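You operate a simulated robot arm through the tools that you are given. There is no shell and no other tool.

You run a simulated two-armed robot. Do the job below in one go: nothing can be reset, and whatever is moved stays where it is left.

## Task
Plug the lamp in and set it to white light, brightest step.
Fine: yellow plug in the small grey box before its switch goes on; press the controller's buttons where it lies.

The check looks at the end state, three seconds after you hand in, the way a careful person would. Anything else that was tipped, shoved, dropped, spilled or broken makes it a failure.

## Robot
Two 7-joint arms with fingered hands on one trunk that stands fixed in place. Base frame: the origin is at the foot of the trunk, x ahead of it, y to its left, z up; the work surface is at about z = 0.8. Readings come in m, degrees, newtons and seconds.
The left shoulder is at [0.03, 0.119, 1.069], the right one opposite. With the tool pointing down near the work surface each hand reaches from about 0.32 to 0.76 m from the base axis, measured 20 degrees to its own side. Payload 3.8 kg a hand.
The tool frame of a hand sits at the grasp point between the pads (the TCP): z along the fingers, y along the line on which they close. The tips reach 0.025 m beyond it. The gripper opens to 0.088 m. The gripper's body begins 0.029 m behind the TCP. The gripper is a hand of 4 fingers: y runs from the thumb to the fingers, the wrist lies at [-0.013, -0.106, -0.174] in the tool frame, and closing takes about 1.5 s.
Orientation is that of the tool frame in the base frame, as a unit quaternion [x, y, z, w]. With the fingers straight down and the wrist toward the robot, the tool's x, y and z point along [0, 1, 0], [1, 0, 0] and [0, 0, -1] of the base frame.

## Interface
- The arms move only by the tool play_rows. It takes "left_deltas", "right_deltas" or both (then of equal length, played together; a hand with none holds still); each is a list of rows, each an object (a shift or turn left out is 0, a gripper value left out holds the last) with "dp": the shift along the tool's x, y, z in m, a list of three; "delta_rot": the turn, a rotation vector about the tool's x, y, z in degrees, a list of three; "grip": the opening, from 0 (shut) to 1 (fully open). In form: [{"dp": [tx, ty, tz], "delta_rot": [wx, wy, wz], "grip": grip}, ...]. A call has 1 to 20 rows; each row shifts and turns the commanded pose from where the row before left it, along the tool's axes as they then stand. Rows are played at 5 a second. More than 0.05 m and 8.6 degrees between two rows, or a gripper value outside its range, and nothing of the call is played. Where a pose cannot be reached the arm comes as near as it can. A force on the tool above 40 N (or 10 N above the force at the start of the call, whichever is more), or a blocked arm, ends the call early, and 0.2 s more pass. Each finger travels about 0.153 m/s and halts on what it meets, pressing with about 32 N; the grip force reading is that of the motor and also rises with nothing between the fingers. The clock runs only during rows and for 0.2 s after the last one: add rows that do not move to give the fingers time. The reply holds the time, the measured pose of the TCP, the force on the tool along the base axes, the opening and the grip force, in the units named above and with some noise, with the torque about the TCP (base axes, N m) and any sound that the robot's microphone picked up, and new pictures: "views" is both (left out), scene, wrist or none (wrist: the cameras of the hands that moved).
- Cameras (640 x 400 px; columns grow to the right, rows downward): "scene" is now at [0.0542, -0.0134, 1.6305]; the picture's right is [-0.04, -1.00, 0.00], its down [-0.75, 0.03, -0.66] and it looks along [0.66, -0.03, -0.75] (base axes); focal length 352 px, centre (320, 200). "left" rides on the left gripper at [-0.064, -0.083, -0.098] in its tool frame; the picture's right is [-0.62, -0.37, 0.69], its down [0.71, -0.63, 0.30] and it looks along [0.32, 0.68, 0.65] (tool axes); focal length 265 px, centre (320, 200). "right" rides on the right gripper at [0.064, -0.083, -0.098] in its tool frame; the picture's right is [-0.62, 0.37, -0.69], its down [-0.71, -0.63, 0.30] and it looks along [-0.32, 0.68, 0.65] (tool axes); focal length 265 px, centre (320, 200). There is no depth. A picture from a camera that has moved, and an enlarged one, comes with that camera's place and axes in the base frame and with its lens. The place of the scene camera against the robot may be out by one fixed shift of up to 0.025 m in any direction.
- move_column(by): slides the trunk up (or, below 0, down) by that many m; the arms and the scene camera ride with it, the base frame stays. It gives what a move gives, with no picture.
- hand_shape(shape, hand): the hand has 4 fingers and takes this shape, open, in about a second: jaw (thumb against the fingers, like two jaws); tri (thumb and two fingers); tip (a fingertip pinch); poke (one finger out to press); point (the index stretched); flat (the hand flat); cup (the hand cupped); fist (a fist). The gripper value then closes the fingers along that shape, each until it touches; the sizes above hold for jaw. It gives what a move gives, with no picture.
- pan_tilt(pan, tilt): turns the head with the scene camera to pan (to the left, within 120 degrees either way) and tilt (down, from -29 to 69), counted from straight ahead of the robot. It gives what a move gives, and a new picture of the scene camera.
- inspect(camera, box): a new picture of the part [left, top, right, bottom] of that camera's present view, enlarged. The clock stands still meanwhile.
- hand_in(): hands the job in; it is judged then, once.

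Nothing tells you positions but the pictures and the camera data. Unless the task says otherwise, let go and move clear before handing in.

The tools are called after "Request:" by a JSON object that holds its "op" and its "data". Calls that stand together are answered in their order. play_rows: Moves the arms, as the interface text tells. Its arguments: {"type":"object","properties":{"left_deltas":{"type":"array","items":{"type":"object","properties":{"dp":{"type":"array","items":{"type":"number"}},"delta_rot":{"type":"array","items":{"type":"number"}},"grip":{"type":"number"}}}},"right_deltas":{"type":"array","items":{"type":"object","properties":{"dp":{"type":"array","items":{"type":"number"}},"delta_rot":{"type":"array","items":{"type":"number"}},"grip":{"type":"number"}}}},"views":{"type":"string","enum":["both","scene","wrist","none"]}},"required":[]} The other tools are called the same way: move_column (by) slides the trunk up or down; hand_shape (shape, hand) gives the hand a shape; pan_tilt (pan, tilt) turns the head that bears the scene camera; inspect (camera, box) takes an enlarged picture of a part of a camera's view; hand_in () hands the job in.

At the start:

```text
clock: 0.0
left_eef_pos: [0.5317, 0.2841, 1.148]
left_ee_rot: [0.707, 0.707, 0.0, 0.001]
left_ft_force: [0.5, 0.4, 0.2]
left_ft_torque: [-0.02, -0.02, 0.01]
left_opening: 0.0875
left_grasp_force: 0.0
left_shape: jaw
right_eef_pos: [0.4914, -0.1773, 1.1372]
right_ee_rot: [0.707, 0.707, 0.0, 0.0]
right_ft_force: [-0.8, -0.5, -0.6]
right_ft_torque: [0.0, 0.02, 0.03]
right_opening: 0.0876
right_grasp_force: 0.0
right_shape: jaw
trunk travel left (down, up): [-0.225, 0.365]
head pan, tilt: [-2.4, 48.9]
```

scene: 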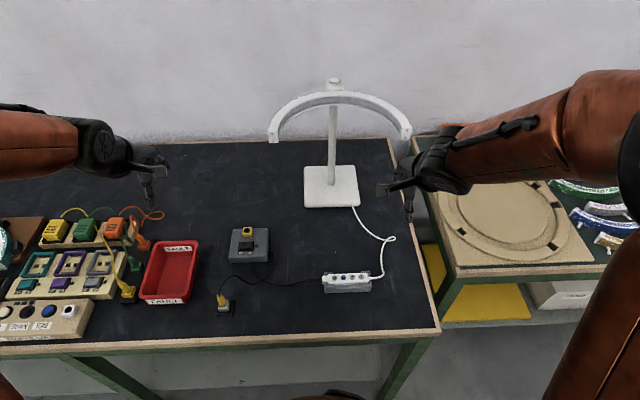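
right: 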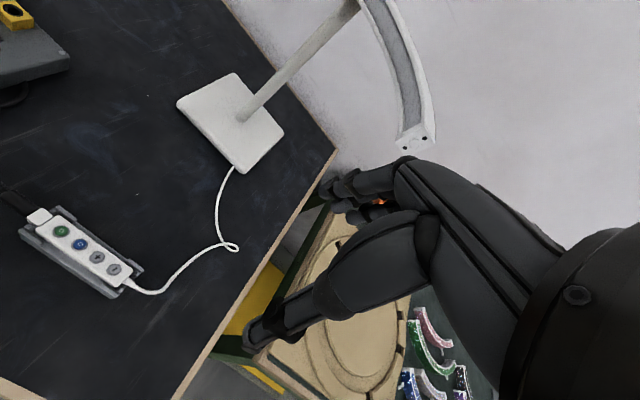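
left: 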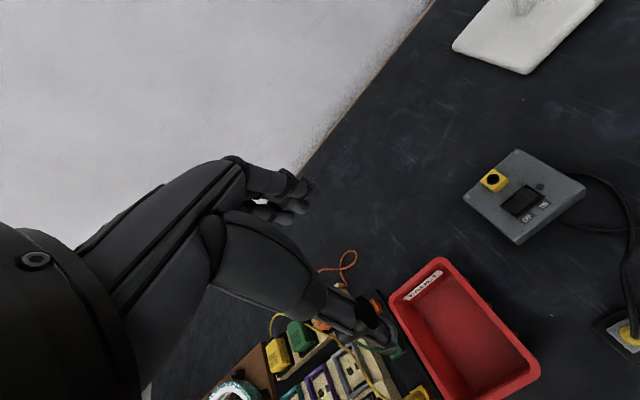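

I see a lamp, a small controller strip with four buttons, a grey box with a yellow socket and a rocker switch, and a yellow plug nearby. I'll look closer at each before moving.

Request:
{"op": "inspect", "data": {"camera": "scene", "box": [200, 210, 300, 320]}}

Request:
{"op": "inspect", "data": {"camera": "scene", "box": [300, 250, 400, 310]}}

Request:
{"op": "inspect", "data": {"camera": "left", "box": [440, 130, 640, 360]}}

Request:
{"op": "inspect", "data": {"camera": "right", "box": [0, 180, 160, 310]}}

Request:
{"op": "inspect", "data": {"camera": "scene", "box": [0, 190, 240, 350]}}

```text
3.64 times, centred on (250, 265) of scene
camera zoom: at [0.0542, -0.0134, 1.6305], right [-0.04, -1.0, 0.0], down [-0.75, 0.03, -0.66], along [0.66, -0.03, -0.75], focal length 1279 px, centre (574, -36)
```

zoom: 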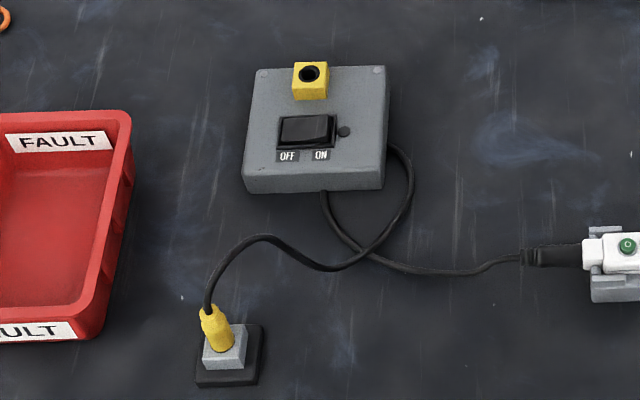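

```text
6.40 times, centred on (350, 280) of scene
camera zoom: at [0.0542, -0.0134, 1.6305], right [-0.04, -1.0, 0.0], down [-0.75, 0.03, -0.66], along [0.66, -0.03, -0.75], focal length 2251 px, centre (128, -312)
```

zoom: 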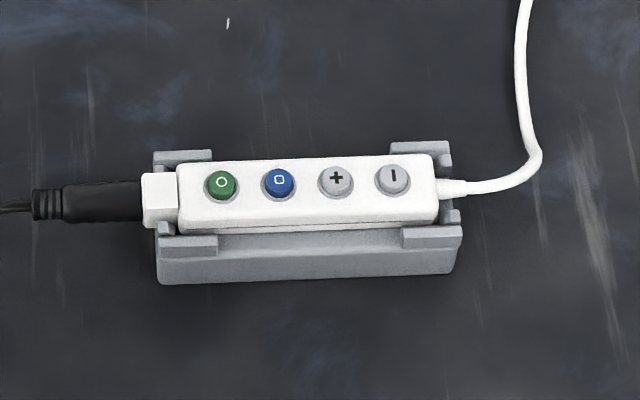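

```text
1.74 times, centred on (540, 245) of left
camera zoom: at [0.4475, 0.2203, 1.2452], right [-0.37, -0.62, -0.69], down [-0.63, 0.71, -0.3], along [0.68, 0.32, -0.65], focal length 462 px, centre (-63, 122)
```

zoom: 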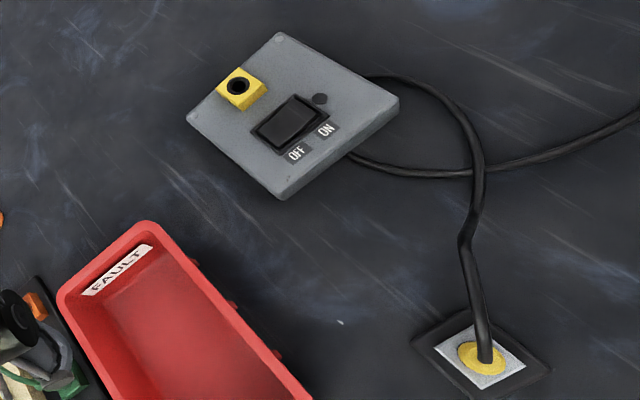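

```text
3.08 times, centred on (80, 245) of right
camera zoom: at [0.4079, -0.1139, 1.2351], right [0.37, -0.62, 0.69], down [-0.63, -0.71, -0.3], along [0.68, -0.32, -0.65], focal length 817 px, centre (1058, 62)
```

zoom: 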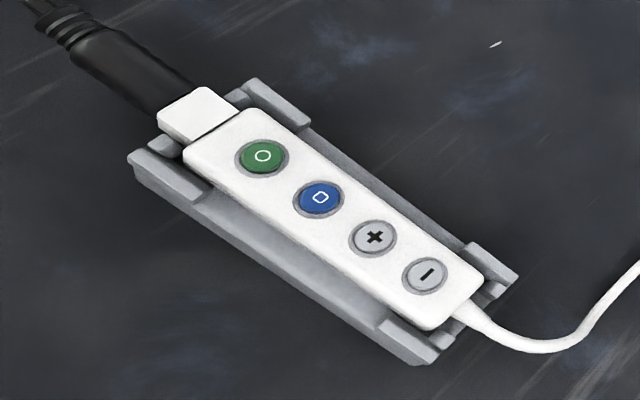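

```text
2.50 times, centred on (120, 270) of scene
camera zoom: at [0.0542, -0.0134, 1.6305], right [-0.04, -1.0, 0.0], down [-0.75, 0.03, -0.66], along [0.66, -0.03, -0.75], focal length 879 px, centre (820, 25)
```

zoom: 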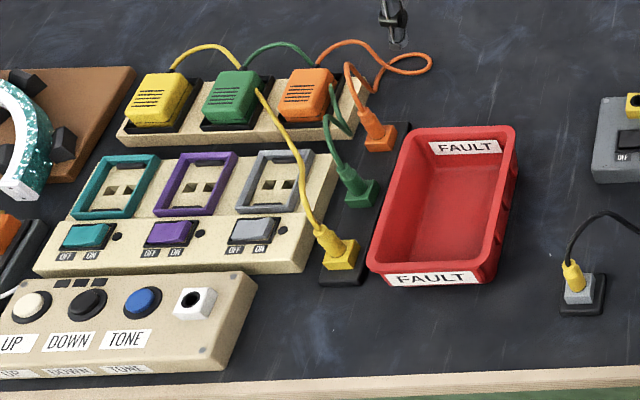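

The yellow plug stands in a parking holder at about [0.42, 0.21], and the grey box's yellow socket is at about [0.635, 0.166]. The controller lies near [0.47, -0.11]. I'll bring the left hand above the plug to get a closer view from the wrist camera.

Request:
{"op": "play_rows", "data": {"left_deltas": [{"dp": [-0.013, -0.02, 0.025]}, {"dp": [-0.013, -0.02, 0.025]}, {"dp": [-0.013, -0.02, 0.025]}, {"dp": [-0.013, -0.02, 0.025]}, {"dp": [-0.013, -0.02, 0.025]}, {"dp": [-0.012, -0.01, 0.025]}, {}]}}

```text
clock: 1.6
left_eef_pos: [0.4214, 0.2071, 0.9955]
left_ee_rot: [0.707, 0.707, 0.0, 0.001]
left_ft_force: [0.3, -0.5, -0.3]
left_ft_torque: [-0.01, 0.01, 0.0]
left_opening: 0.0882
left_grasp_force: 0.0
left_shape: jaw
right_eef_pos: [0.4904, -0.1782, 1.1365]
right_ee_rot: [0.707, 0.707, 0.001, 0.001]
right_ft_force: [-0.1, -0.4, -0.2]
right_ft_torque: [0.01, -0.01, 0.0]
right_opening: 0.0877
right_grasp_force: 0.0
right_shape: jaw
trunk travel left (down, up): [-0.225, 0.365]
head pan, tilt: [-2.4, 48.9]
camera scene: at [0.0537, -0.0133, 1.6305], right [-0.04, -1.0, 0.0], down [-0.75, 0.03, -0.66], along [0.66, -0.03, -0.75], focal length 352 px, centre (320, 200)
camera left: at [0.3366, 0.1433, 1.0931], right [-0.37, -0.62, -0.69], down [-0.63, 0.71, -0.3], along [0.68, 0.33, -0.65], focal length 265 px, centre (320, 200)
```

scene: 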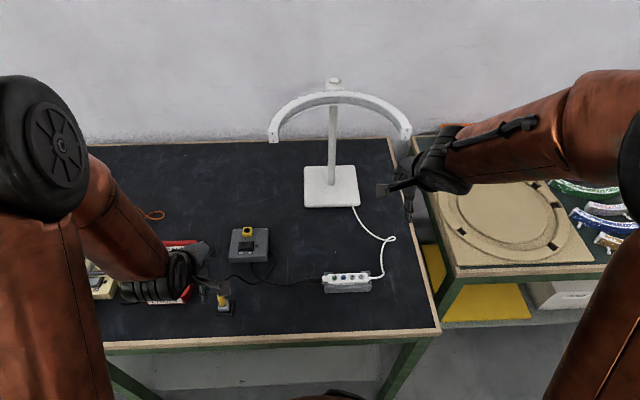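
left: 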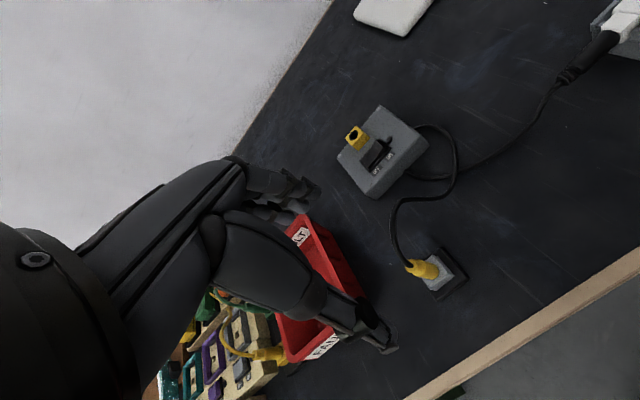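

Request:
{"op": "inspect", "data": {"camera": "left", "box": [370, 200, 490, 310]}}

Request:
{"op": "inspect", "data": {"camera": "left", "box": [320, 90, 480, 220]}}

Request:
{"op": "inspect", "data": {"camera": "left", "box": [200, 140, 420, 370]}}

Request:
{"op": "inspect", "data": {"camera": "scene", "box": [160, 220, 280, 320]}}

```text
3.64 times, centred on (430, 255) of left
camera zoom: at [0.3366, 0.1433, 1.0931], right [-0.37, -0.62, -0.69], down [-0.63, 0.71, -0.3], along [0.68, 0.33, -0.65], focal length 965 px, centre (-80, 0)
```

zoom: 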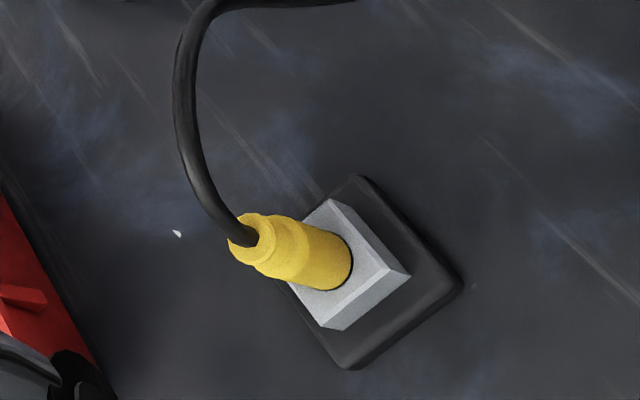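

```text
3.08 times, centred on (400, 155) of left
camera zoom: at [0.3366, 0.1433, 1.0931], right [-0.37, -0.62, -0.69], down [-0.63, 0.71, -0.3], along [0.68, 0.33, -0.65], focal length 817 px, centre (74, 338)
```

zoom: 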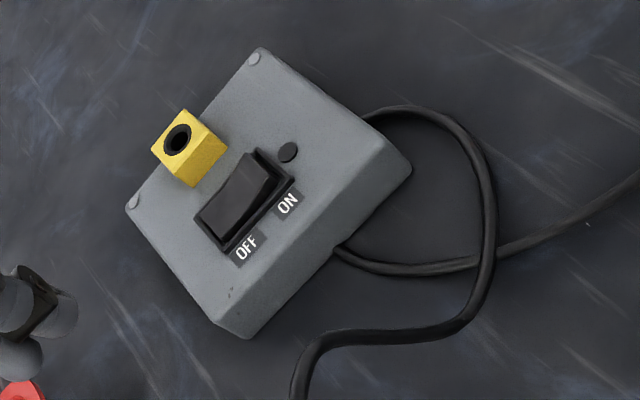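

```text
1.74 times, centred on (310, 255) of left
camera zoom: at [0.3366, 0.1433, 1.0931], right [-0.37, -0.62, -0.69], down [-0.63, 0.71, -0.3], along [0.68, 0.33, -0.65], focal length 462 px, centre (337, 104)
```

zoom: 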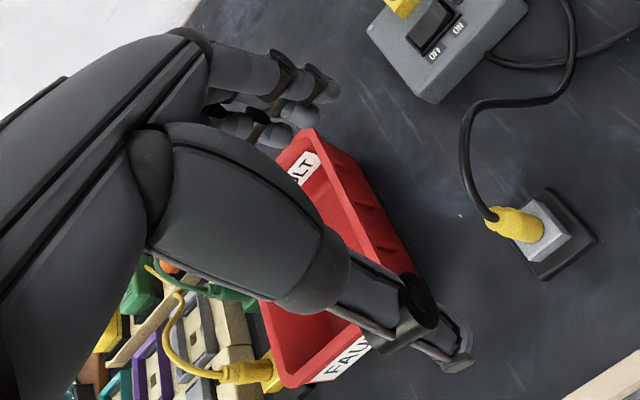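

```text
4.00 times, centred on (220, 270) of scene
camera zoom: at [0.0537, -0.0133, 1.6305], right [-0.04, -1.0, 0.0], down [-0.75, 0.03, -0.66], along [0.66, -0.03, -0.75], focal length 1407 px, centre (720, -80)
```

zoom: 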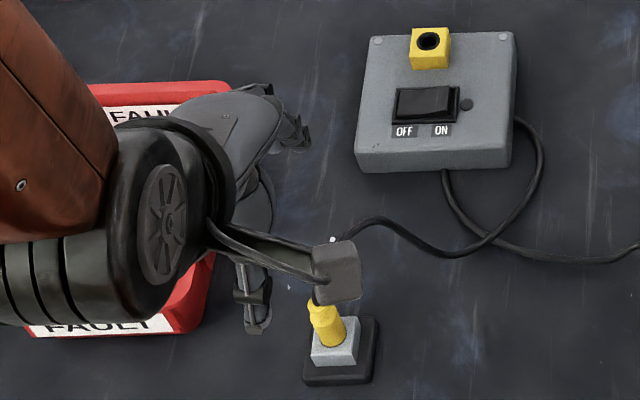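

The plug top works out at about [0.429, 0.209, 0.874] and the socket hole at about [0.627, 0.170, 0.846]. The cable leaves the plug away from the robot, so I'll turn the hand about 88° to make the fingers close along y, either side of the cable.

Request:
{"op": "play_rows", "data": {"left_deltas": [{"delta_rot": [0, 0, 8]}, {"delta_rot": [0, 0, 8]}, {"delta_rot": [0, 0, 8]}, {"delta_rot": [0, 0, 8]}, {"delta_rot": [0, 0, 8]}, {"delta_rot": [0, 0, 8]}, {"delta_rot": [0, 0, 8]}, {"delta_rot": [0, 0, 8]}, {"delta_rot": [0, 0, 8]}, {"delta_rot": [0, 0, 8]}, {"delta_rot": [0, 0, 8]}, {}, {}]}}

```text
clock: 4.4
left_eef_pos: [0.4212, 0.2073, 0.9973]
left_ee_rot: [1.0, 0.017, 0.0, 0.0]
left_ft_force: [0.1, 0.5, -0.2]
left_ft_torque: [-0.02, -0.01, 0.0]
left_opening: 0.0875
left_grasp_force: 0.0
left_shape: jaw
right_eef_pos: [0.4927, -0.1773, 1.1372]
right_ee_rot: [0.707, 0.707, 0.0, 0.0]
right_ft_force: [0.5, 0.6, -0.2]
right_ft_torque: [-0.01, 0.01, 0.02]
right_opening: 0.0877
right_grasp_force: 0.1
right_shape: jaw
trunk travel left (down, up): [-0.225, 0.365]
head pan, tilt: [-2.4, 48.9]
camera scene: at [0.0544, -0.0135, 1.6305], right [-0.04, -1.0, 0.0], down [-0.75, 0.03, -0.66], along [0.66, -0.03, -0.75], focal length 352 px, centre (320, 200)
camera left: at [0.354, 0.2886, 1.0949], right [-0.63, 0.35, -0.69], down [0.69, 0.65, -0.3], along [0.35, -0.67, -0.65], focal length 265 px, centre (320, 200)
```

scene: 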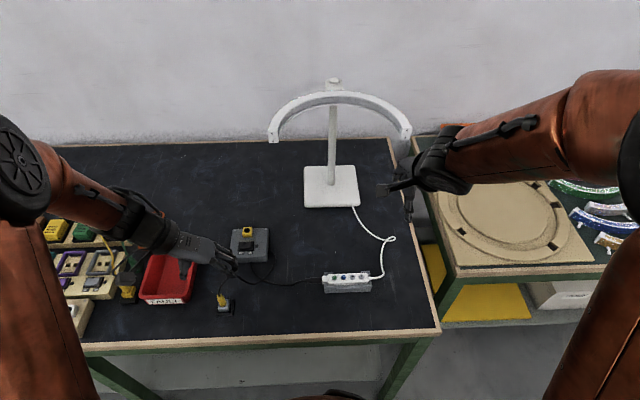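
left: 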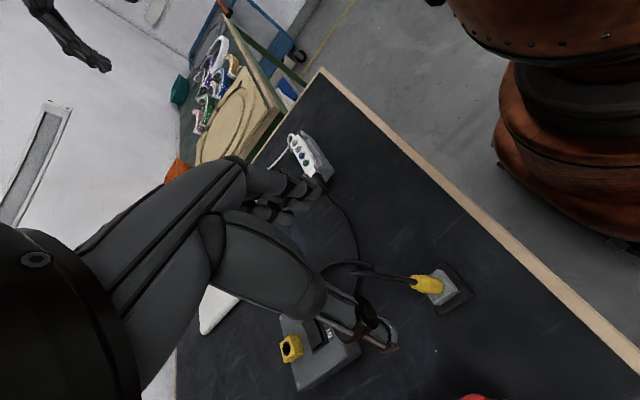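

Request:
{"op": "inspect", "data": {"camera": "left", "box": [360, 230, 500, 330]}}

Request:
{"op": "inspect", "data": {"camera": "scene", "box": [100, 180, 300, 330]}}

```text
4.00 times, centred on (430, 280) of left
camera zoom: at [0.354, 0.2886, 1.0949], right [-0.63, 0.35, -0.69], down [0.69, 0.65, -0.3], along [0.35, -0.67, -0.65], focal length 1062 px, centre (-120, -120)
```

zoom: 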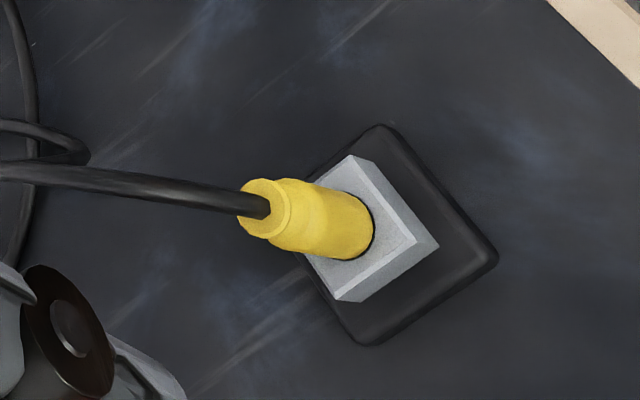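

```text
2.67 times, centred on (200, 255) of scene
camera zoom: at [0.0544, -0.0135, 1.6305], right [-0.04, -1.0, 0.0], down [-0.75, 0.03, -0.66], along [0.66, -0.03, -0.75], focal length 938 px, centre (640, 53)
```

zoom: 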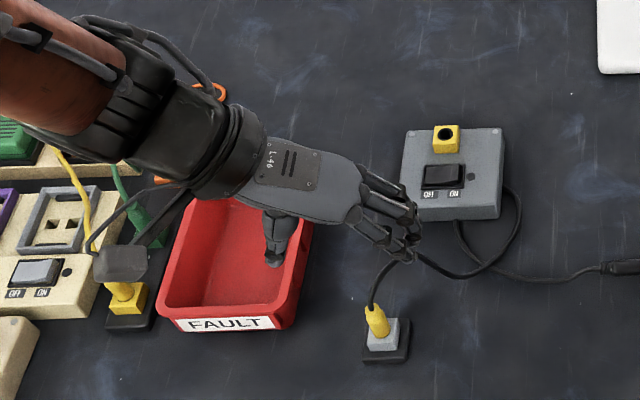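

The plug axis comes out near [0.4295, 0.211], and the new view agrees. I'll lower the hand to just above the cable and check the alignment.

Request:
{"op": "play_rows", "data": {"left_deltas": [{"dp": [0.004, -0.0017, 0.02]}, {"dp": [0.0044, -0.0017, 0.02]}, {"dp": [0, 0, 0.02]}, {"dp": [0, 0, 0.012]}, {}, {}]}}

Request:
{"op": "inspect", "data": {"camera": "left", "box": [240, 170, 480, 320]}}

Request:
{"op": "inspect", "data": {"camera": "scene", "box": [140, 210, 280, 320]}}

```text
clock: 5.8
left_eef_pos: [0.43, 0.2114, 0.9273]
left_ee_rot: [1.0, 0.017, -0.001, 0.0]
left_ft_force: [-0.1, -0.3, -0.2]
left_ft_torque: [0.03, -0.02, 0.01]
left_opening: 0.0875
left_grasp_force: 0.0
left_shape: jaw
right_eef_pos: [0.4899, -0.1779, 1.1363]
right_ee_rot: [0.707, 0.707, 0.0, 0.0]
right_ft_force: [0.3, 0.5, -0.6]
right_ft_torque: [-0.01, 0.0, 0.0]
right_opening: 0.0874
right_grasp_force: 0.1
right_shape: jaw
trunk travel left (down, up): [-0.225, 0.365]
head pan, tilt: [-2.4, 48.9]
camera scene: at [0.0543, -0.0134, 1.6305], right [-0.04, -1.0, 0.0], down [-0.75, 0.03, -0.66], along [0.66, -0.03, -0.75], focal length 352 px, centre (320, 200)
camera left: at [0.362, 0.2921, 1.0242], right [-0.63, 0.35, -0.69], down [0.69, 0.66, -0.3], along [0.35, -0.67, -0.65], focal length 265 px, centre (320, 200)
```

scene: 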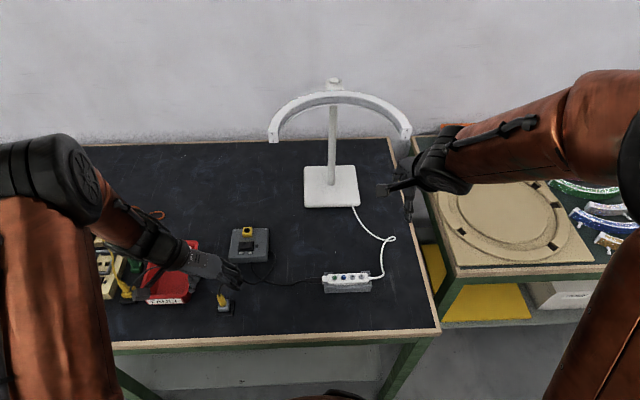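
left: 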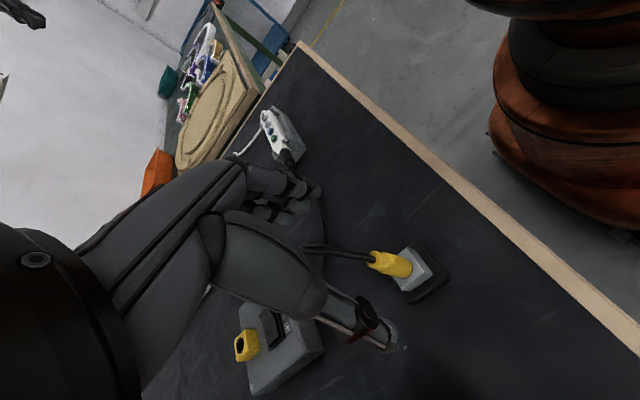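

```text
2.67 times, centred on (360, 245) of left
camera zoom: at [0.362, 0.2921, 1.0242], right [-0.63, 0.35, -0.69], down [0.69, 0.66, -0.3], along [0.35, -0.67, -0.65], focal length 708 px, centre (213, 80)
```

zoom: 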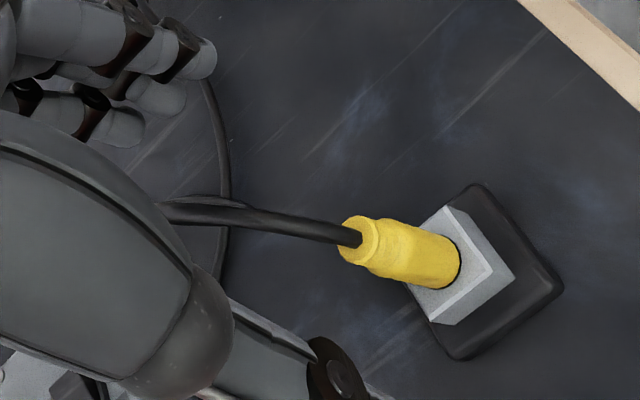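

```text
3.64 times, centred on (210, 265) of scene
camera zoom: at [0.0543, -0.0134, 1.6305], right [-0.04, -1.0, 0.0], down [-0.75, 0.03, -0.66], along [0.66, -0.03, -0.75], focal length 1279 px, centre (720, -36)
```

zoom: 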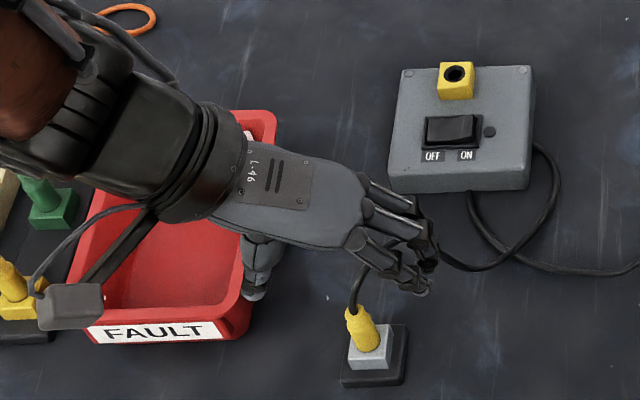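

The alignment matches the prediction within a few millimetres. I'll half-close the fingers so the thumb clears the red tray, then look again before going down.

Request:
{"op": "play_rows", "data": {"left_deltas": [{"grip": 0.5}, {}, {}, {"dp": [0, 0, 0.02]}, {}]}}

Request:
{"op": "inspect", "data": {"camera": "left", "box": [240, 170, 480, 320]}}

Request:
{"op": "inspect", "data": {"camera": "scene", "box": [140, 210, 280, 320]}}

```text
clock: 7.0
left_eef_pos: [0.428, 0.2111, 0.9064]
left_ee_rot: [1.0, 0.018, 0.001, 0.001]
left_ft_force: [-0.1, 0.6, -0.1]
left_ft_torque: [0.0, -0.02, 0.0]
left_opening: 0.0444
left_grasp_force: 0.1
left_shape: jaw
right_eef_pos: [0.4915, -0.1779, 1.137]
right_ee_rot: [0.707, 0.707, 0.0, 0.0]
right_ft_force: [0.5, 0.4, -0.1]
right_ft_torque: [0.02, -0.03, -0.01]
right_opening: 0.0876
right_grasp_force: 0.2
right_shape: jaw
trunk travel left (down, up): [-0.225, 0.365]
head pan, tilt: [-2.4, 48.9]
camera scene: at [0.0537, -0.0135, 1.6305], right [-0.04, -1.0, 0.0], down [-0.75, 0.03, -0.66], along [0.66, -0.03, -0.75], focal length 352 px, centre (320, 200)
camera left: at [0.3614, 0.2918, 1.0037], right [-0.63, 0.35, -0.69], down [0.69, 0.66, -0.3], along [0.35, -0.67, -0.65], focal length 265 px, centre (320, 200)
```

scene: 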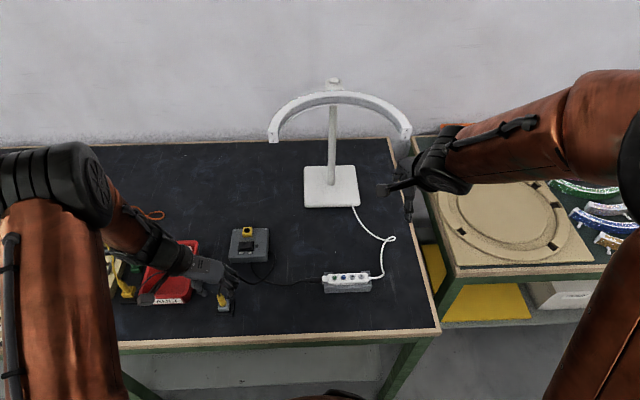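
left: 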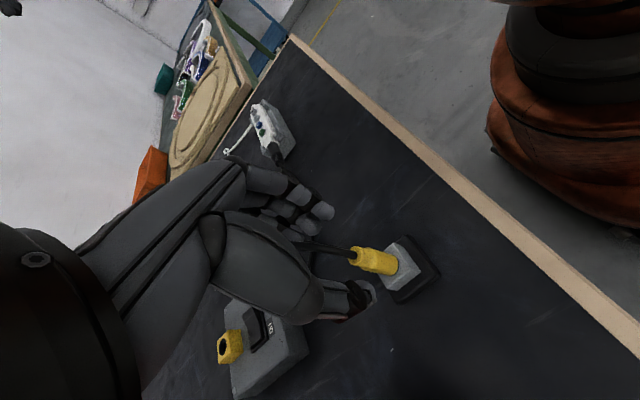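

```text
2.67 times, centred on (360, 245) of left
camera zoom: at [0.3614, 0.2918, 1.0037], right [-0.63, 0.35, -0.69], down [0.69, 0.66, -0.3], along [0.35, -0.67, -0.65], focal length 708 px, centre (213, 80)
```

zoom: 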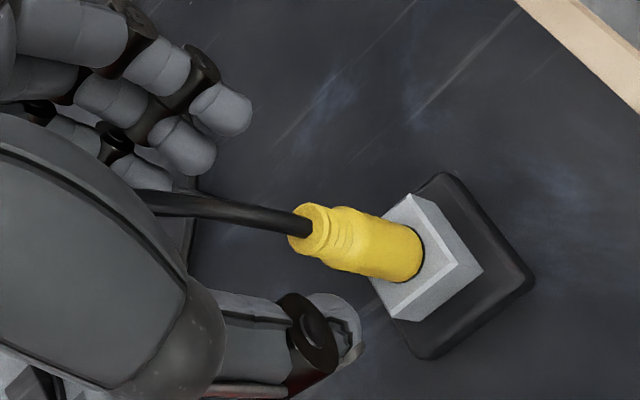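

```text
3.64 times, centred on (210, 265) of scene
camera zoom: at [0.0537, -0.0135, 1.6305], right [-0.04, -1.0, 0.0], down [-0.75, 0.03, -0.66], along [0.66, -0.03, -0.75], focal length 1279 px, centre (720, -36)
```

zoom: 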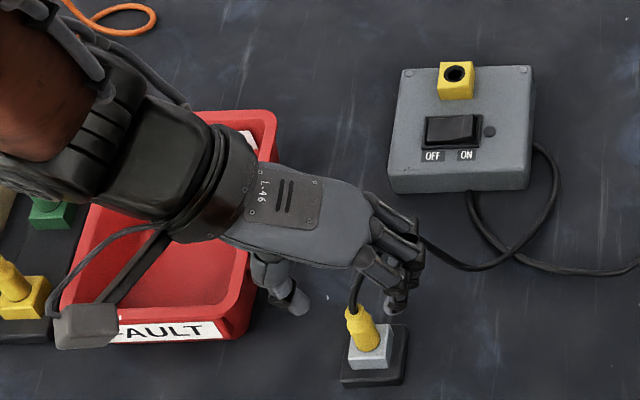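

The hand is still centred on the plug and the cable passes between the fingers. I'll go down to grasp height, about z = 0.866.

Request:
{"op": "play_rows", "data": {"left_deltas": [{"dp": [0.0005, -0.0005, 0.01]}, {"dp": [0, -0.0005, 0.01]}, {"dp": [0, 0, 0.01]}, {"dp": [0, 0, 0.01]}, {}, {}], "views": "wrist"}}

Request:
{"op": "inspect", "data": {"camera": "left", "box": [220, 170, 430, 320]}}

Request:
{"op": "inspect", "data": {"camera": "scene", "box": [140, 210, 280, 320]}}

```text
clock: 8.4
left_eef_pos: [0.4301, 0.2128, 0.8648]
left_ee_rot: [1.0, 0.017, 0.0, 0.0]
left_ft_force: [0.1, -1.1, 0.0]
left_ft_torque: [0.01, 0.03, 0.04]
left_opening: 0.0443
left_grasp_force: 0.0
left_shape: jaw
right_eef_pos: [0.4921, -0.1765, 1.1356]
right_ee_rot: [0.707, 0.707, 0.001, 0.0]
right_ft_force: [0.1, 0.1, -0.8]
right_ft_torque: [-0.01, -0.02, 0.01]
right_opening: 0.0878
right_grasp_force: 0.1
right_shape: jaw
trunk travel left (down, up): [-0.225, 0.365]
head pan, tilt: [-2.4, 48.9]
camera left: at [0.3627, 0.2936, 0.9631], right [-0.63, 0.35, -0.69], down [0.69, 0.66, -0.3], along [0.35, -0.67, -0.65], focal length 265 px, centre (320, 200)
```

left: 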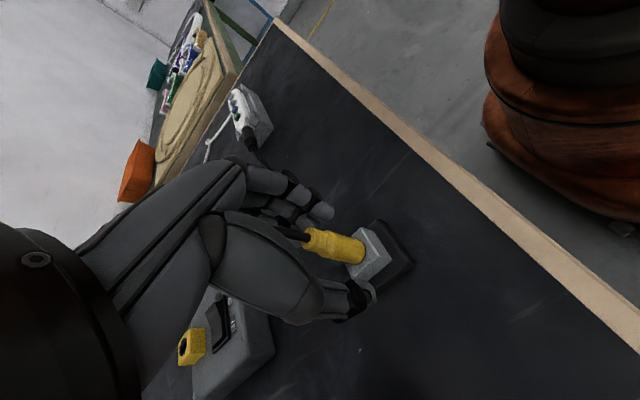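

```text
2.67 times, centred on (325, 245) of left
camera zoom: at [0.3627, 0.2936, 0.9631], right [-0.63, 0.35, -0.69], down [0.69, 0.66, -0.3], along [0.35, -0.67, -0.65], focal length 708 px, centre (307, 80)
```

zoom: 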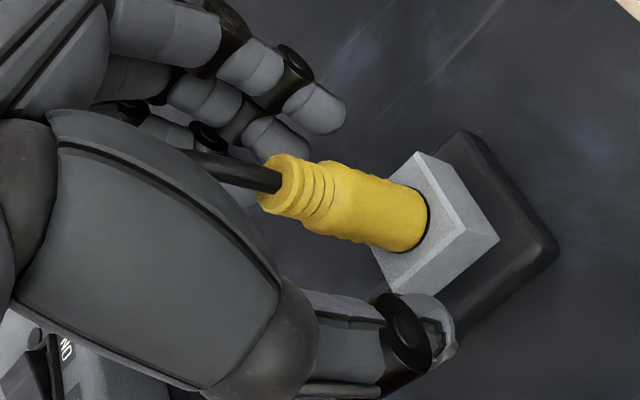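

```text
3.64 times, centred on (210, 265) of scene
camera zoom: at [0.0543, -0.0134, 1.6305], right [-0.04, -1.0, 0.0], down [-0.75, 0.03, -0.66], along [0.66, -0.03, -0.75], focal length 1279 px, centre (720, -36)
```

zoom: 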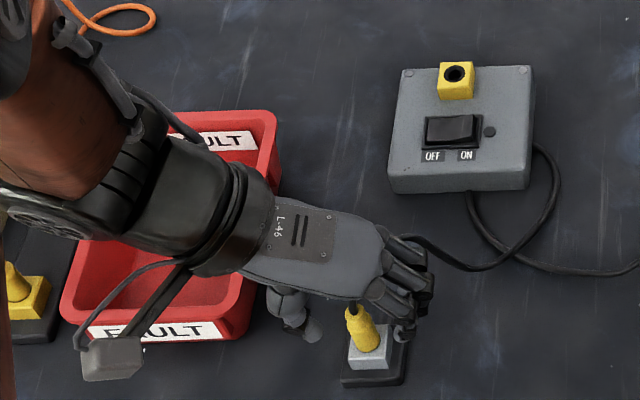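

The plug sits between the thumb and fingers with its ribs at TCP height. I'll close on it now.

Request:
{"op": "play_rows", "data": {"left_deltas": [{"grip": 0.3}, {"grip": 0.15}, {"grip": 0.0}, {}, {}, {}, {}, {}], "views": "wrist"}}

Request:
{"op": "inspect", "data": {"camera": "left", "box": [220, 170, 430, 320]}}

Request:
{"op": "inspect", "data": {"camera": "scene", "box": [140, 210, 280, 320]}}

```text
clock: 10.2
left_eef_pos: [0.43, 0.212, 0.8659]
left_ee_rot: [1.0, 0.017, 0.0, 0.0]
left_ft_force: [0.1, -0.6, 0.2]
left_ft_torque: [-0.06, -0.01, 0.03]
left_opening: 0.0075
left_grasp_force: 32.1
left_shape: jaw
right_eef_pos: [0.492, -0.1772, 1.1358]
right_ee_rot: [0.707, 0.708, 0.001, -0.001]
right_ft_force: [0.6, 0.8, -0.5]
right_ft_torque: [0.0, 0.0, -0.01]
right_opening: 0.0875
right_grasp_force: 0.1
right_shape: jaw
trunk travel left (down, up): [-0.225, 0.365]
head pan, tilt: [-2.4, 48.9]
camera left: at [0.3627, 0.2936, 0.9632], right [-0.63, 0.35, -0.69], down [0.69, 0.66, -0.3], along [0.35, -0.67, -0.65], focal length 265 px, centre (320, 200)
```

left: 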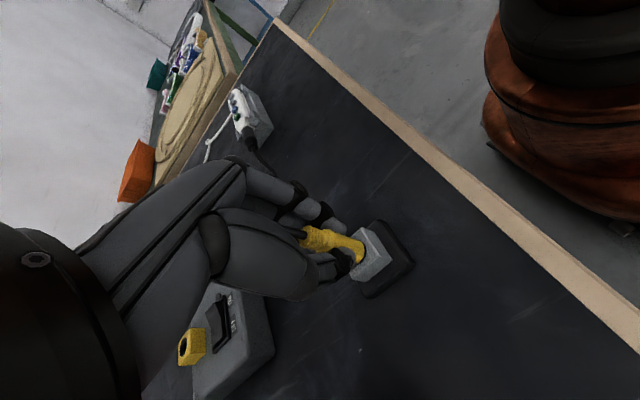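

```text
2.67 times, centred on (325, 245) of left
camera zoom: at [0.3627, 0.2936, 0.9632], right [-0.63, 0.35, -0.69], down [0.69, 0.66, -0.3], along [0.35, -0.67, -0.65], focal length 708 px, centre (307, 80)
```

zoom: 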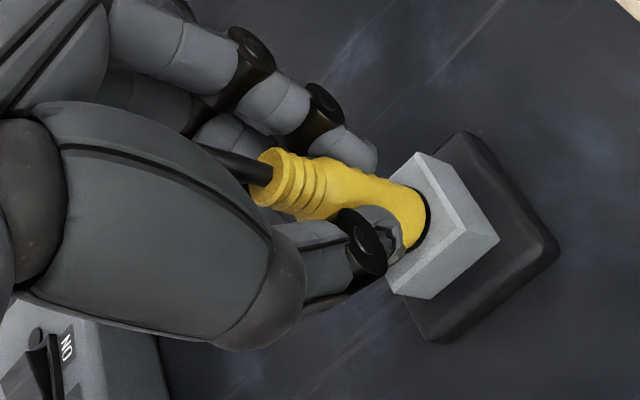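

```text
3.64 times, centred on (210, 265) of scene
camera zoom: at [0.0543, -0.0135, 1.6305], right [-0.04, -1.0, 0.0], down [-0.75, 0.03, -0.66], along [0.66, -0.03, -0.75], focal length 1279 px, centre (720, -36)
```

zoom: 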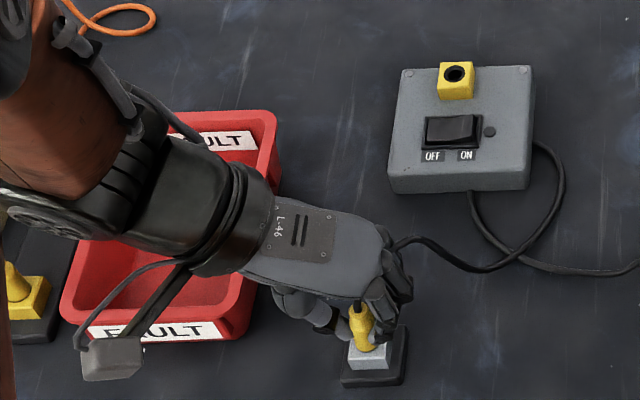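

The fingers hold the plug with 32 N. I'll pull it straight up out of the parking holder slowly.

Request:
{"op": "play_rows", "data": {"left_deltas": [{"dp": [0, 0, -0.005]}, {"dp": [0, 0, -0.005]}, {"dp": [0, 0, -0.005]}, {"dp": [0, 0, -0.005]}, {"dp": [0, 0, -0.01]}, {"dp": [0, 0, -0.01]}, {"dp": [0, 0, -0.01]}, {}], "views": "wrist"}}

Request:
{"op": "inspect", "data": {"camera": "left", "box": [220, 170, 430, 320]}}

Request:
{"op": "inspect", "data": {"camera": "scene", "box": [140, 210, 280, 320]}}

```text
clock: 12.0
left_eef_pos: [0.4311, 0.2113, 0.9158]
left_ee_rot: [1.0, 0.019, 0.0, 0.0]
left_ft_force: [-0.5, 0.2, -0.3]
left_ft_torque: [0.03, -0.02, 0.0]
left_opening: 0.0074
left_grasp_force: 31.7
left_shape: jaw
right_eef_pos: [0.4919, -0.1765, 1.1351]
right_ee_rot: [0.707, 0.707, -0.001, 0.001]
right_ft_force: [0.9, 0.1, -0.1]
right_ft_torque: [0.01, 0.03, 0.04]
right_opening: 0.0875
right_grasp_force: 0.0
right_shape: jaw
trunk travel left (down, up): [-0.225, 0.365]
head pan, tilt: [-2.4, 48.9]
camera left: at [0.3626, 0.2928, 1.0134], right [-0.63, 0.35, -0.69], down [0.69, 0.66, -0.3], along [0.35, -0.67, -0.65], focal length 265 px, centre (320, 200)
```

left: 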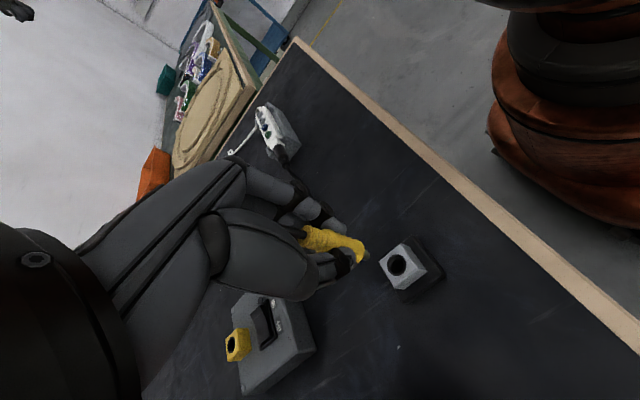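

```text
2.67 times, centred on (325, 245) of left
camera zoom: at [0.3626, 0.2928, 1.0134], right [-0.63, 0.35, -0.69], down [0.69, 0.66, -0.3], along [0.35, -0.67, -0.65], focal length 708 px, centre (307, 80)
```

zoom: 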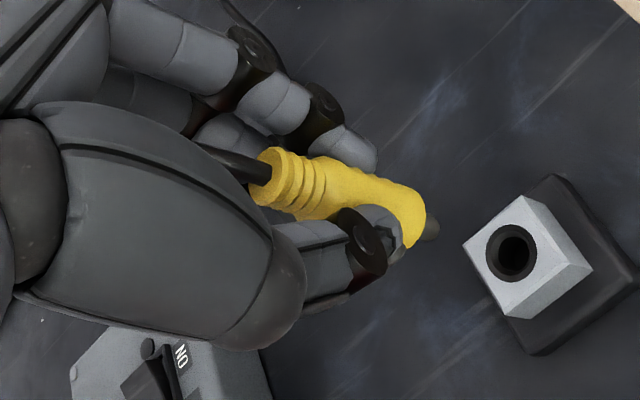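

```text
3.64 times, centred on (210, 265) of scene
camera zoom: at [0.0544, -0.0133, 1.6305], right [-0.04, -1.0, 0.0], down [-0.75, 0.03, -0.66], along [0.66, -0.03, -0.75], focal length 1279 px, centre (720, -36)
```

zoom: 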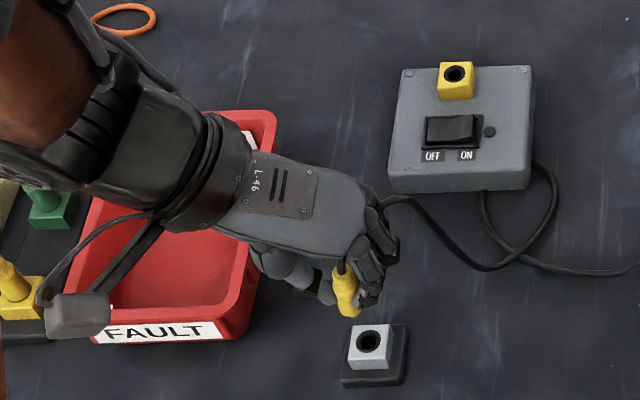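

The plug is out, with its pin visible and about 13 mm long. I'll lift it a little and carry it above the yellow socket on the grey box.

Request:
{"op": "play_rows", "data": {"left_deltas": [{"dp": [0, 0, -0.02]}, {"dp": [0.025, 0.006, 0]}, {"dp": [0.025, 0.006, 0]}, {"dp": [0.025, 0.006, 0]}, {"dp": [0.025, 0.006, 0]}, {"dp": [0.025, 0.006, 0]}, {"dp": [0.025, 0.006, 0]}, {"dp": [0.025, 0.006, 0]}, {"dp": [0.02, 0.006, 0]}, {}, {}]}}

Request:
{"op": "inspect", "data": {"camera": "left", "box": [250, 170, 490, 330]}}

Request:
{"op": "inspect", "data": {"camera": "scene", "box": [160, 180, 300, 290]}}

```text
clock: 14.4
left_eef_pos: [0.6261, 0.174, 0.935]
left_ee_rot: [1.0, 0.018, -0.001, 0.0]
left_ft_force: [0.0, 0.2, 0.4]
left_ft_torque: [-0.01, 0.01, -0.02]
left_opening: 0.0074
left_grasp_force: 32.0
left_shape: jaw
right_eef_pos: [0.4921, -0.1765, 1.135]
right_ee_rot: [0.707, 0.707, 0.0, 0.0]
right_ft_force: [-0.2, 0.6, -0.4]
right_ft_torque: [0.02, 0.01, 0.03]
right_opening: 0.0874
right_grasp_force: 0.1
right_shape: jaw
trunk travel left (down, up): [-0.225, 0.365]
head pan, tilt: [-2.4, 48.9]
camera scene: at [0.0546, -0.0132, 1.6305], right [-0.04, -1.0, 0.0], down [-0.75, 0.03, -0.66], along [0.66, -0.03, -0.75], focal length 352 px, centre (320, 200)
camera left: at [0.5584, 0.2543, 1.0332], right [-0.63, 0.35, -0.69], down [0.69, 0.66, -0.31], along [0.35, -0.67, -0.65], focal length 265 px, centre (320, 200)
```

scene: 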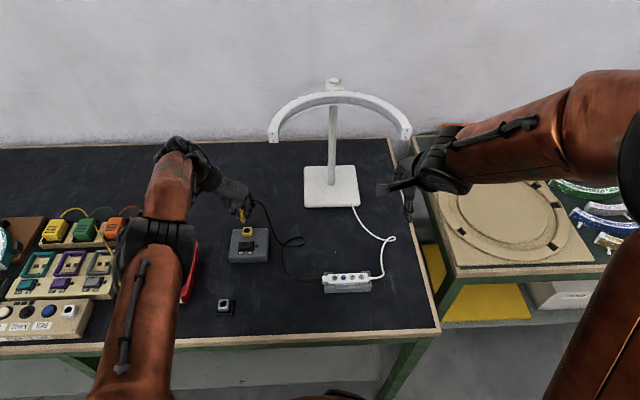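
left: 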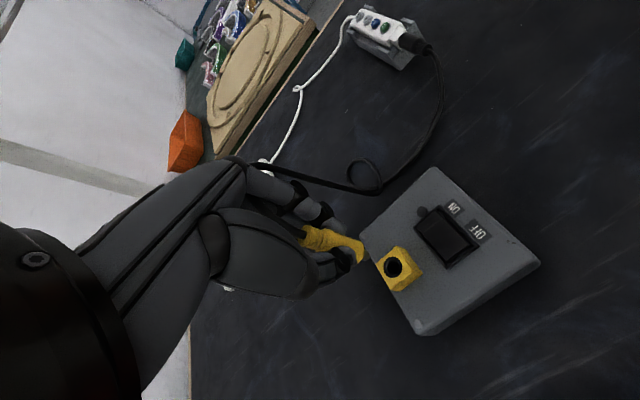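

```text
2.50 times, centred on (370, 250) of left
camera zoom: at [0.5584, 0.2543, 1.0332], right [-0.63, 0.35, -0.69], down [0.69, 0.66, -0.31], along [0.35, -0.67, -0.65], focal length 664 px, centre (195, 75)
```

zoom: 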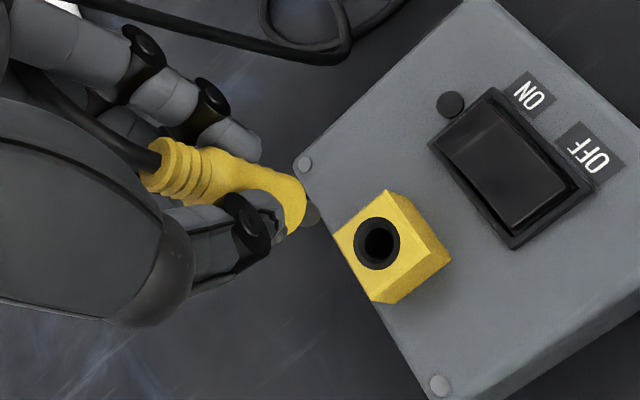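

```text
3.64 times, centred on (230, 235) of scene
camera zoom: at [0.0546, -0.0132, 1.6305], right [-0.04, -1.0, 0.0], down [-0.75, 0.03, -0.66], along [0.66, -0.03, -0.75], focal length 1279 px, centre (647, 73)
```

zoom: 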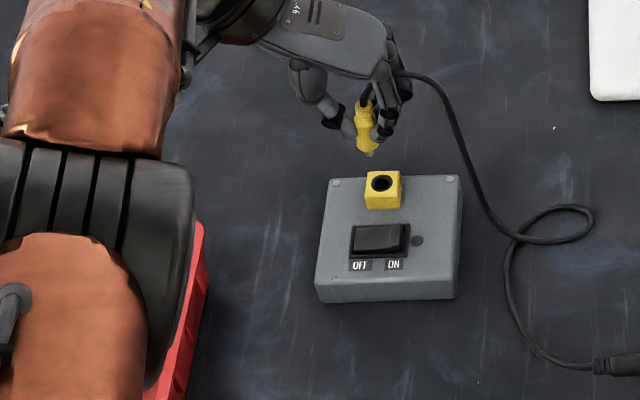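

The socket hole is at about [0.628, 0.172]. I'll shift about 3 mm further away and come down until the pin is just above it.

Request:
{"op": "play_rows", "data": {"left_deltas": [{"dp": [0.0034, 0.001, 0.01]}, {"dp": [0, 0, 0.01]}, {"dp": [0, 0, 0.008]}, {}, {}], "views": "wrist"}}

Request:
{"op": "inspect", "data": {"camera": "left", "box": [270, 190, 430, 300]}}

Request:
{"op": "inspect", "data": {"camera": "scene", "box": [210, 190, 290, 250]}}

```text
clock: 15.6
left_eef_pos: [0.6216, 0.1675, 0.9094]
left_ee_rot: [1.0, 0.017, 0.0, 0.001]
left_ft_force: [-0.2, -0.4, 0.0]
left_ft_torque: [-0.04, -0.02, 0.02]
left_opening: 0.0077
left_grasp_force: 31.9
left_shape: jaw
left hand out of reach, approached as far as the arm can: row 1, 2
right_eef_pos: [0.491, -0.1784, 1.135]
right_ee_rot: [0.707, 0.708, 0.0, 0.0]
right_ft_force: [0.2, -0.7, -0.1]
right_ft_torque: [-0.01, 0.03, 0.0]
right_opening: 0.0877
right_grasp_force: 0.0
right_shape: jaw
trunk travel left (down, up): [-0.225, 0.365]
head pan, tilt: [-2.4, 48.9]
camera left: at [0.5543, 0.249, 1.006], right [-0.63, 0.35, -0.69], down [0.69, 0.65, -0.3], along [0.35, -0.67, -0.65], focal length 265 px, centre (320, 200)
```

left: 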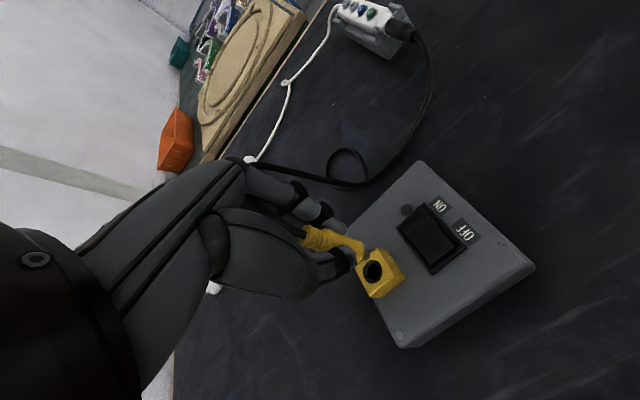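

```text
3.64 times, centred on (350, 245) of left
camera zoom: at [0.5543, 0.249, 1.006], right [-0.63, 0.35, -0.69], down [0.69, 0.65, -0.3], along [0.35, -0.67, -0.65], focal length 965 px, centre (211, 36)
```

zoom: 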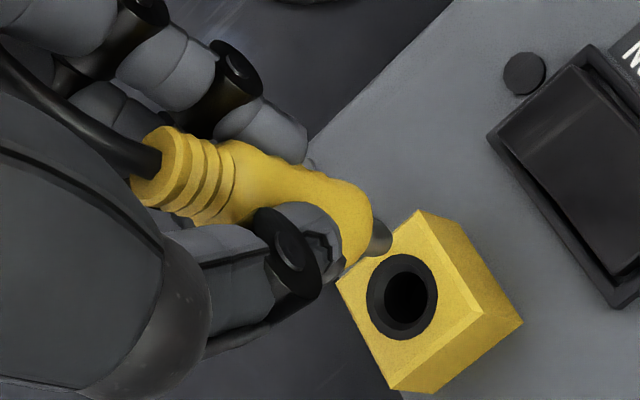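

```text
6.67 times, centred on (250, 220) of scene
camera zoom: at [0.0544, -0.0133, 1.6305], right [-0.04, -1.0, 0.0], down [-0.75, 0.03, -0.66], along [0.66, -0.03, -0.75], focal length 2345 px, centre (787, 67)
```

zoom: 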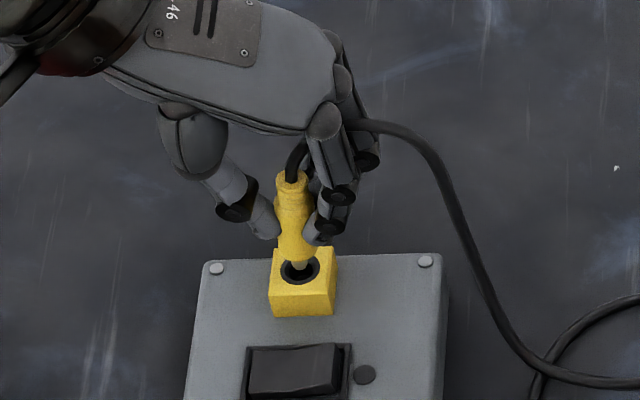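

The arm ran out of reach with the hand turned this far. The plug is round, so I'll turn the hand back about 38° around it, which brings the wrist nearer, and re-measure.

Request:
{"op": "play_rows", "data": {"left_deltas": [{"dp": [0, 0, -0.015]}, {"delta_rot": [0, 0, -7.6]}, {"delta_rot": [0, 0, -7.6]}, {"delta_rot": [0, 0, -7.6]}, {"delta_rot": [0, 0, -7.6]}, {"delta_rot": [0, 0, -7.6]}, {}, {}], "views": "wrist"}}

Request:
{"op": "inspect", "data": {"camera": "left", "box": [270, 190, 470, 330]}}

Request:
{"op": "inspect", "data": {"camera": "scene", "box": [190, 170, 310, 260]}}

```text
clock: 17.4
left_eef_pos: [0.6225, 0.1669, 0.923]
left_ee_rot: [0.94, 0.342, 0.0, -0.001]
left_ft_force: [0.1, 0.2, -0.5]
left_ft_torque: [0.0, 0.03, 0.02]
left_opening: 0.0075
left_grasp_force: 32.1
left_shape: jaw
right_eef_pos: [0.4918, -0.1785, 1.137]
right_ee_rot: [0.707, 0.707, 0.0, 0.0]
right_ft_force: [-1.1, -0.8, -0.9]
right_ft_torque: [-0.01, 0.02, -0.01]
right_opening: 0.0877
right_grasp_force: 0.1
right_shape: jaw
trunk travel left (down, up): [-0.225, 0.365]
head pan, tilt: [-2.4, 48.9]
camera left: at [0.5182, 0.19, 1.0216], right [-0.71, -0.12, -0.69], down [0.14, 0.94, -0.3], along [0.69, -0.31, -0.65], focal length 265 px, centre (320, 200)
```

left: 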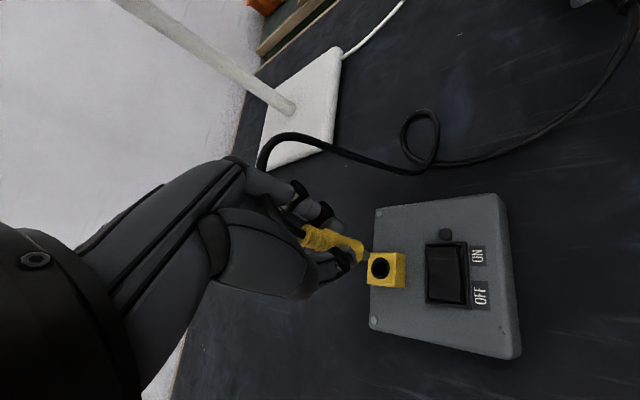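

```text
2.86 times, centred on (370, 260) of left
camera zoom: at [0.5182, 0.19, 1.0216], right [-0.71, -0.12, -0.69], down [0.14, 0.94, -0.3], along [0.69, -0.31, -0.65], focal length 758 px, centre (177, 29)
```

zoom: 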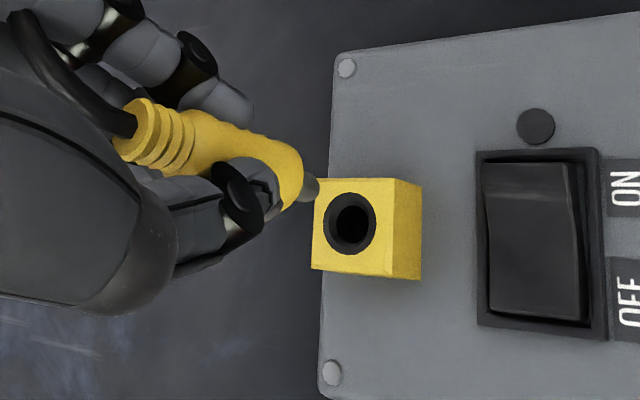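

```text
4.44 times, centred on (250, 215) of scene
camera zoom: at [0.0542, -0.0136, 1.6305], right [-0.04, -1.0, 0.0], down [-0.75, 0.03, -0.66], along [0.66, -0.03, -0.75], focal length 1563 px, centre (631, 133)
```

zoom: 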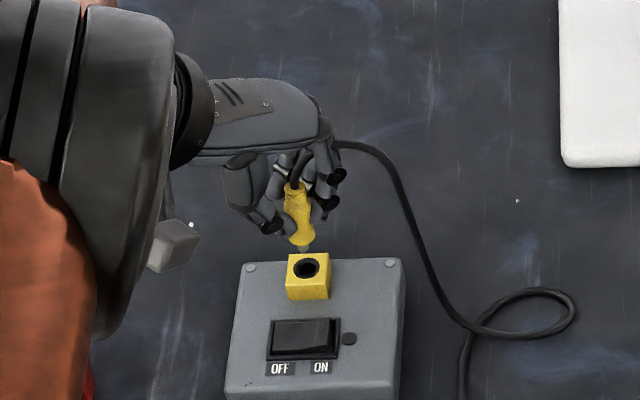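

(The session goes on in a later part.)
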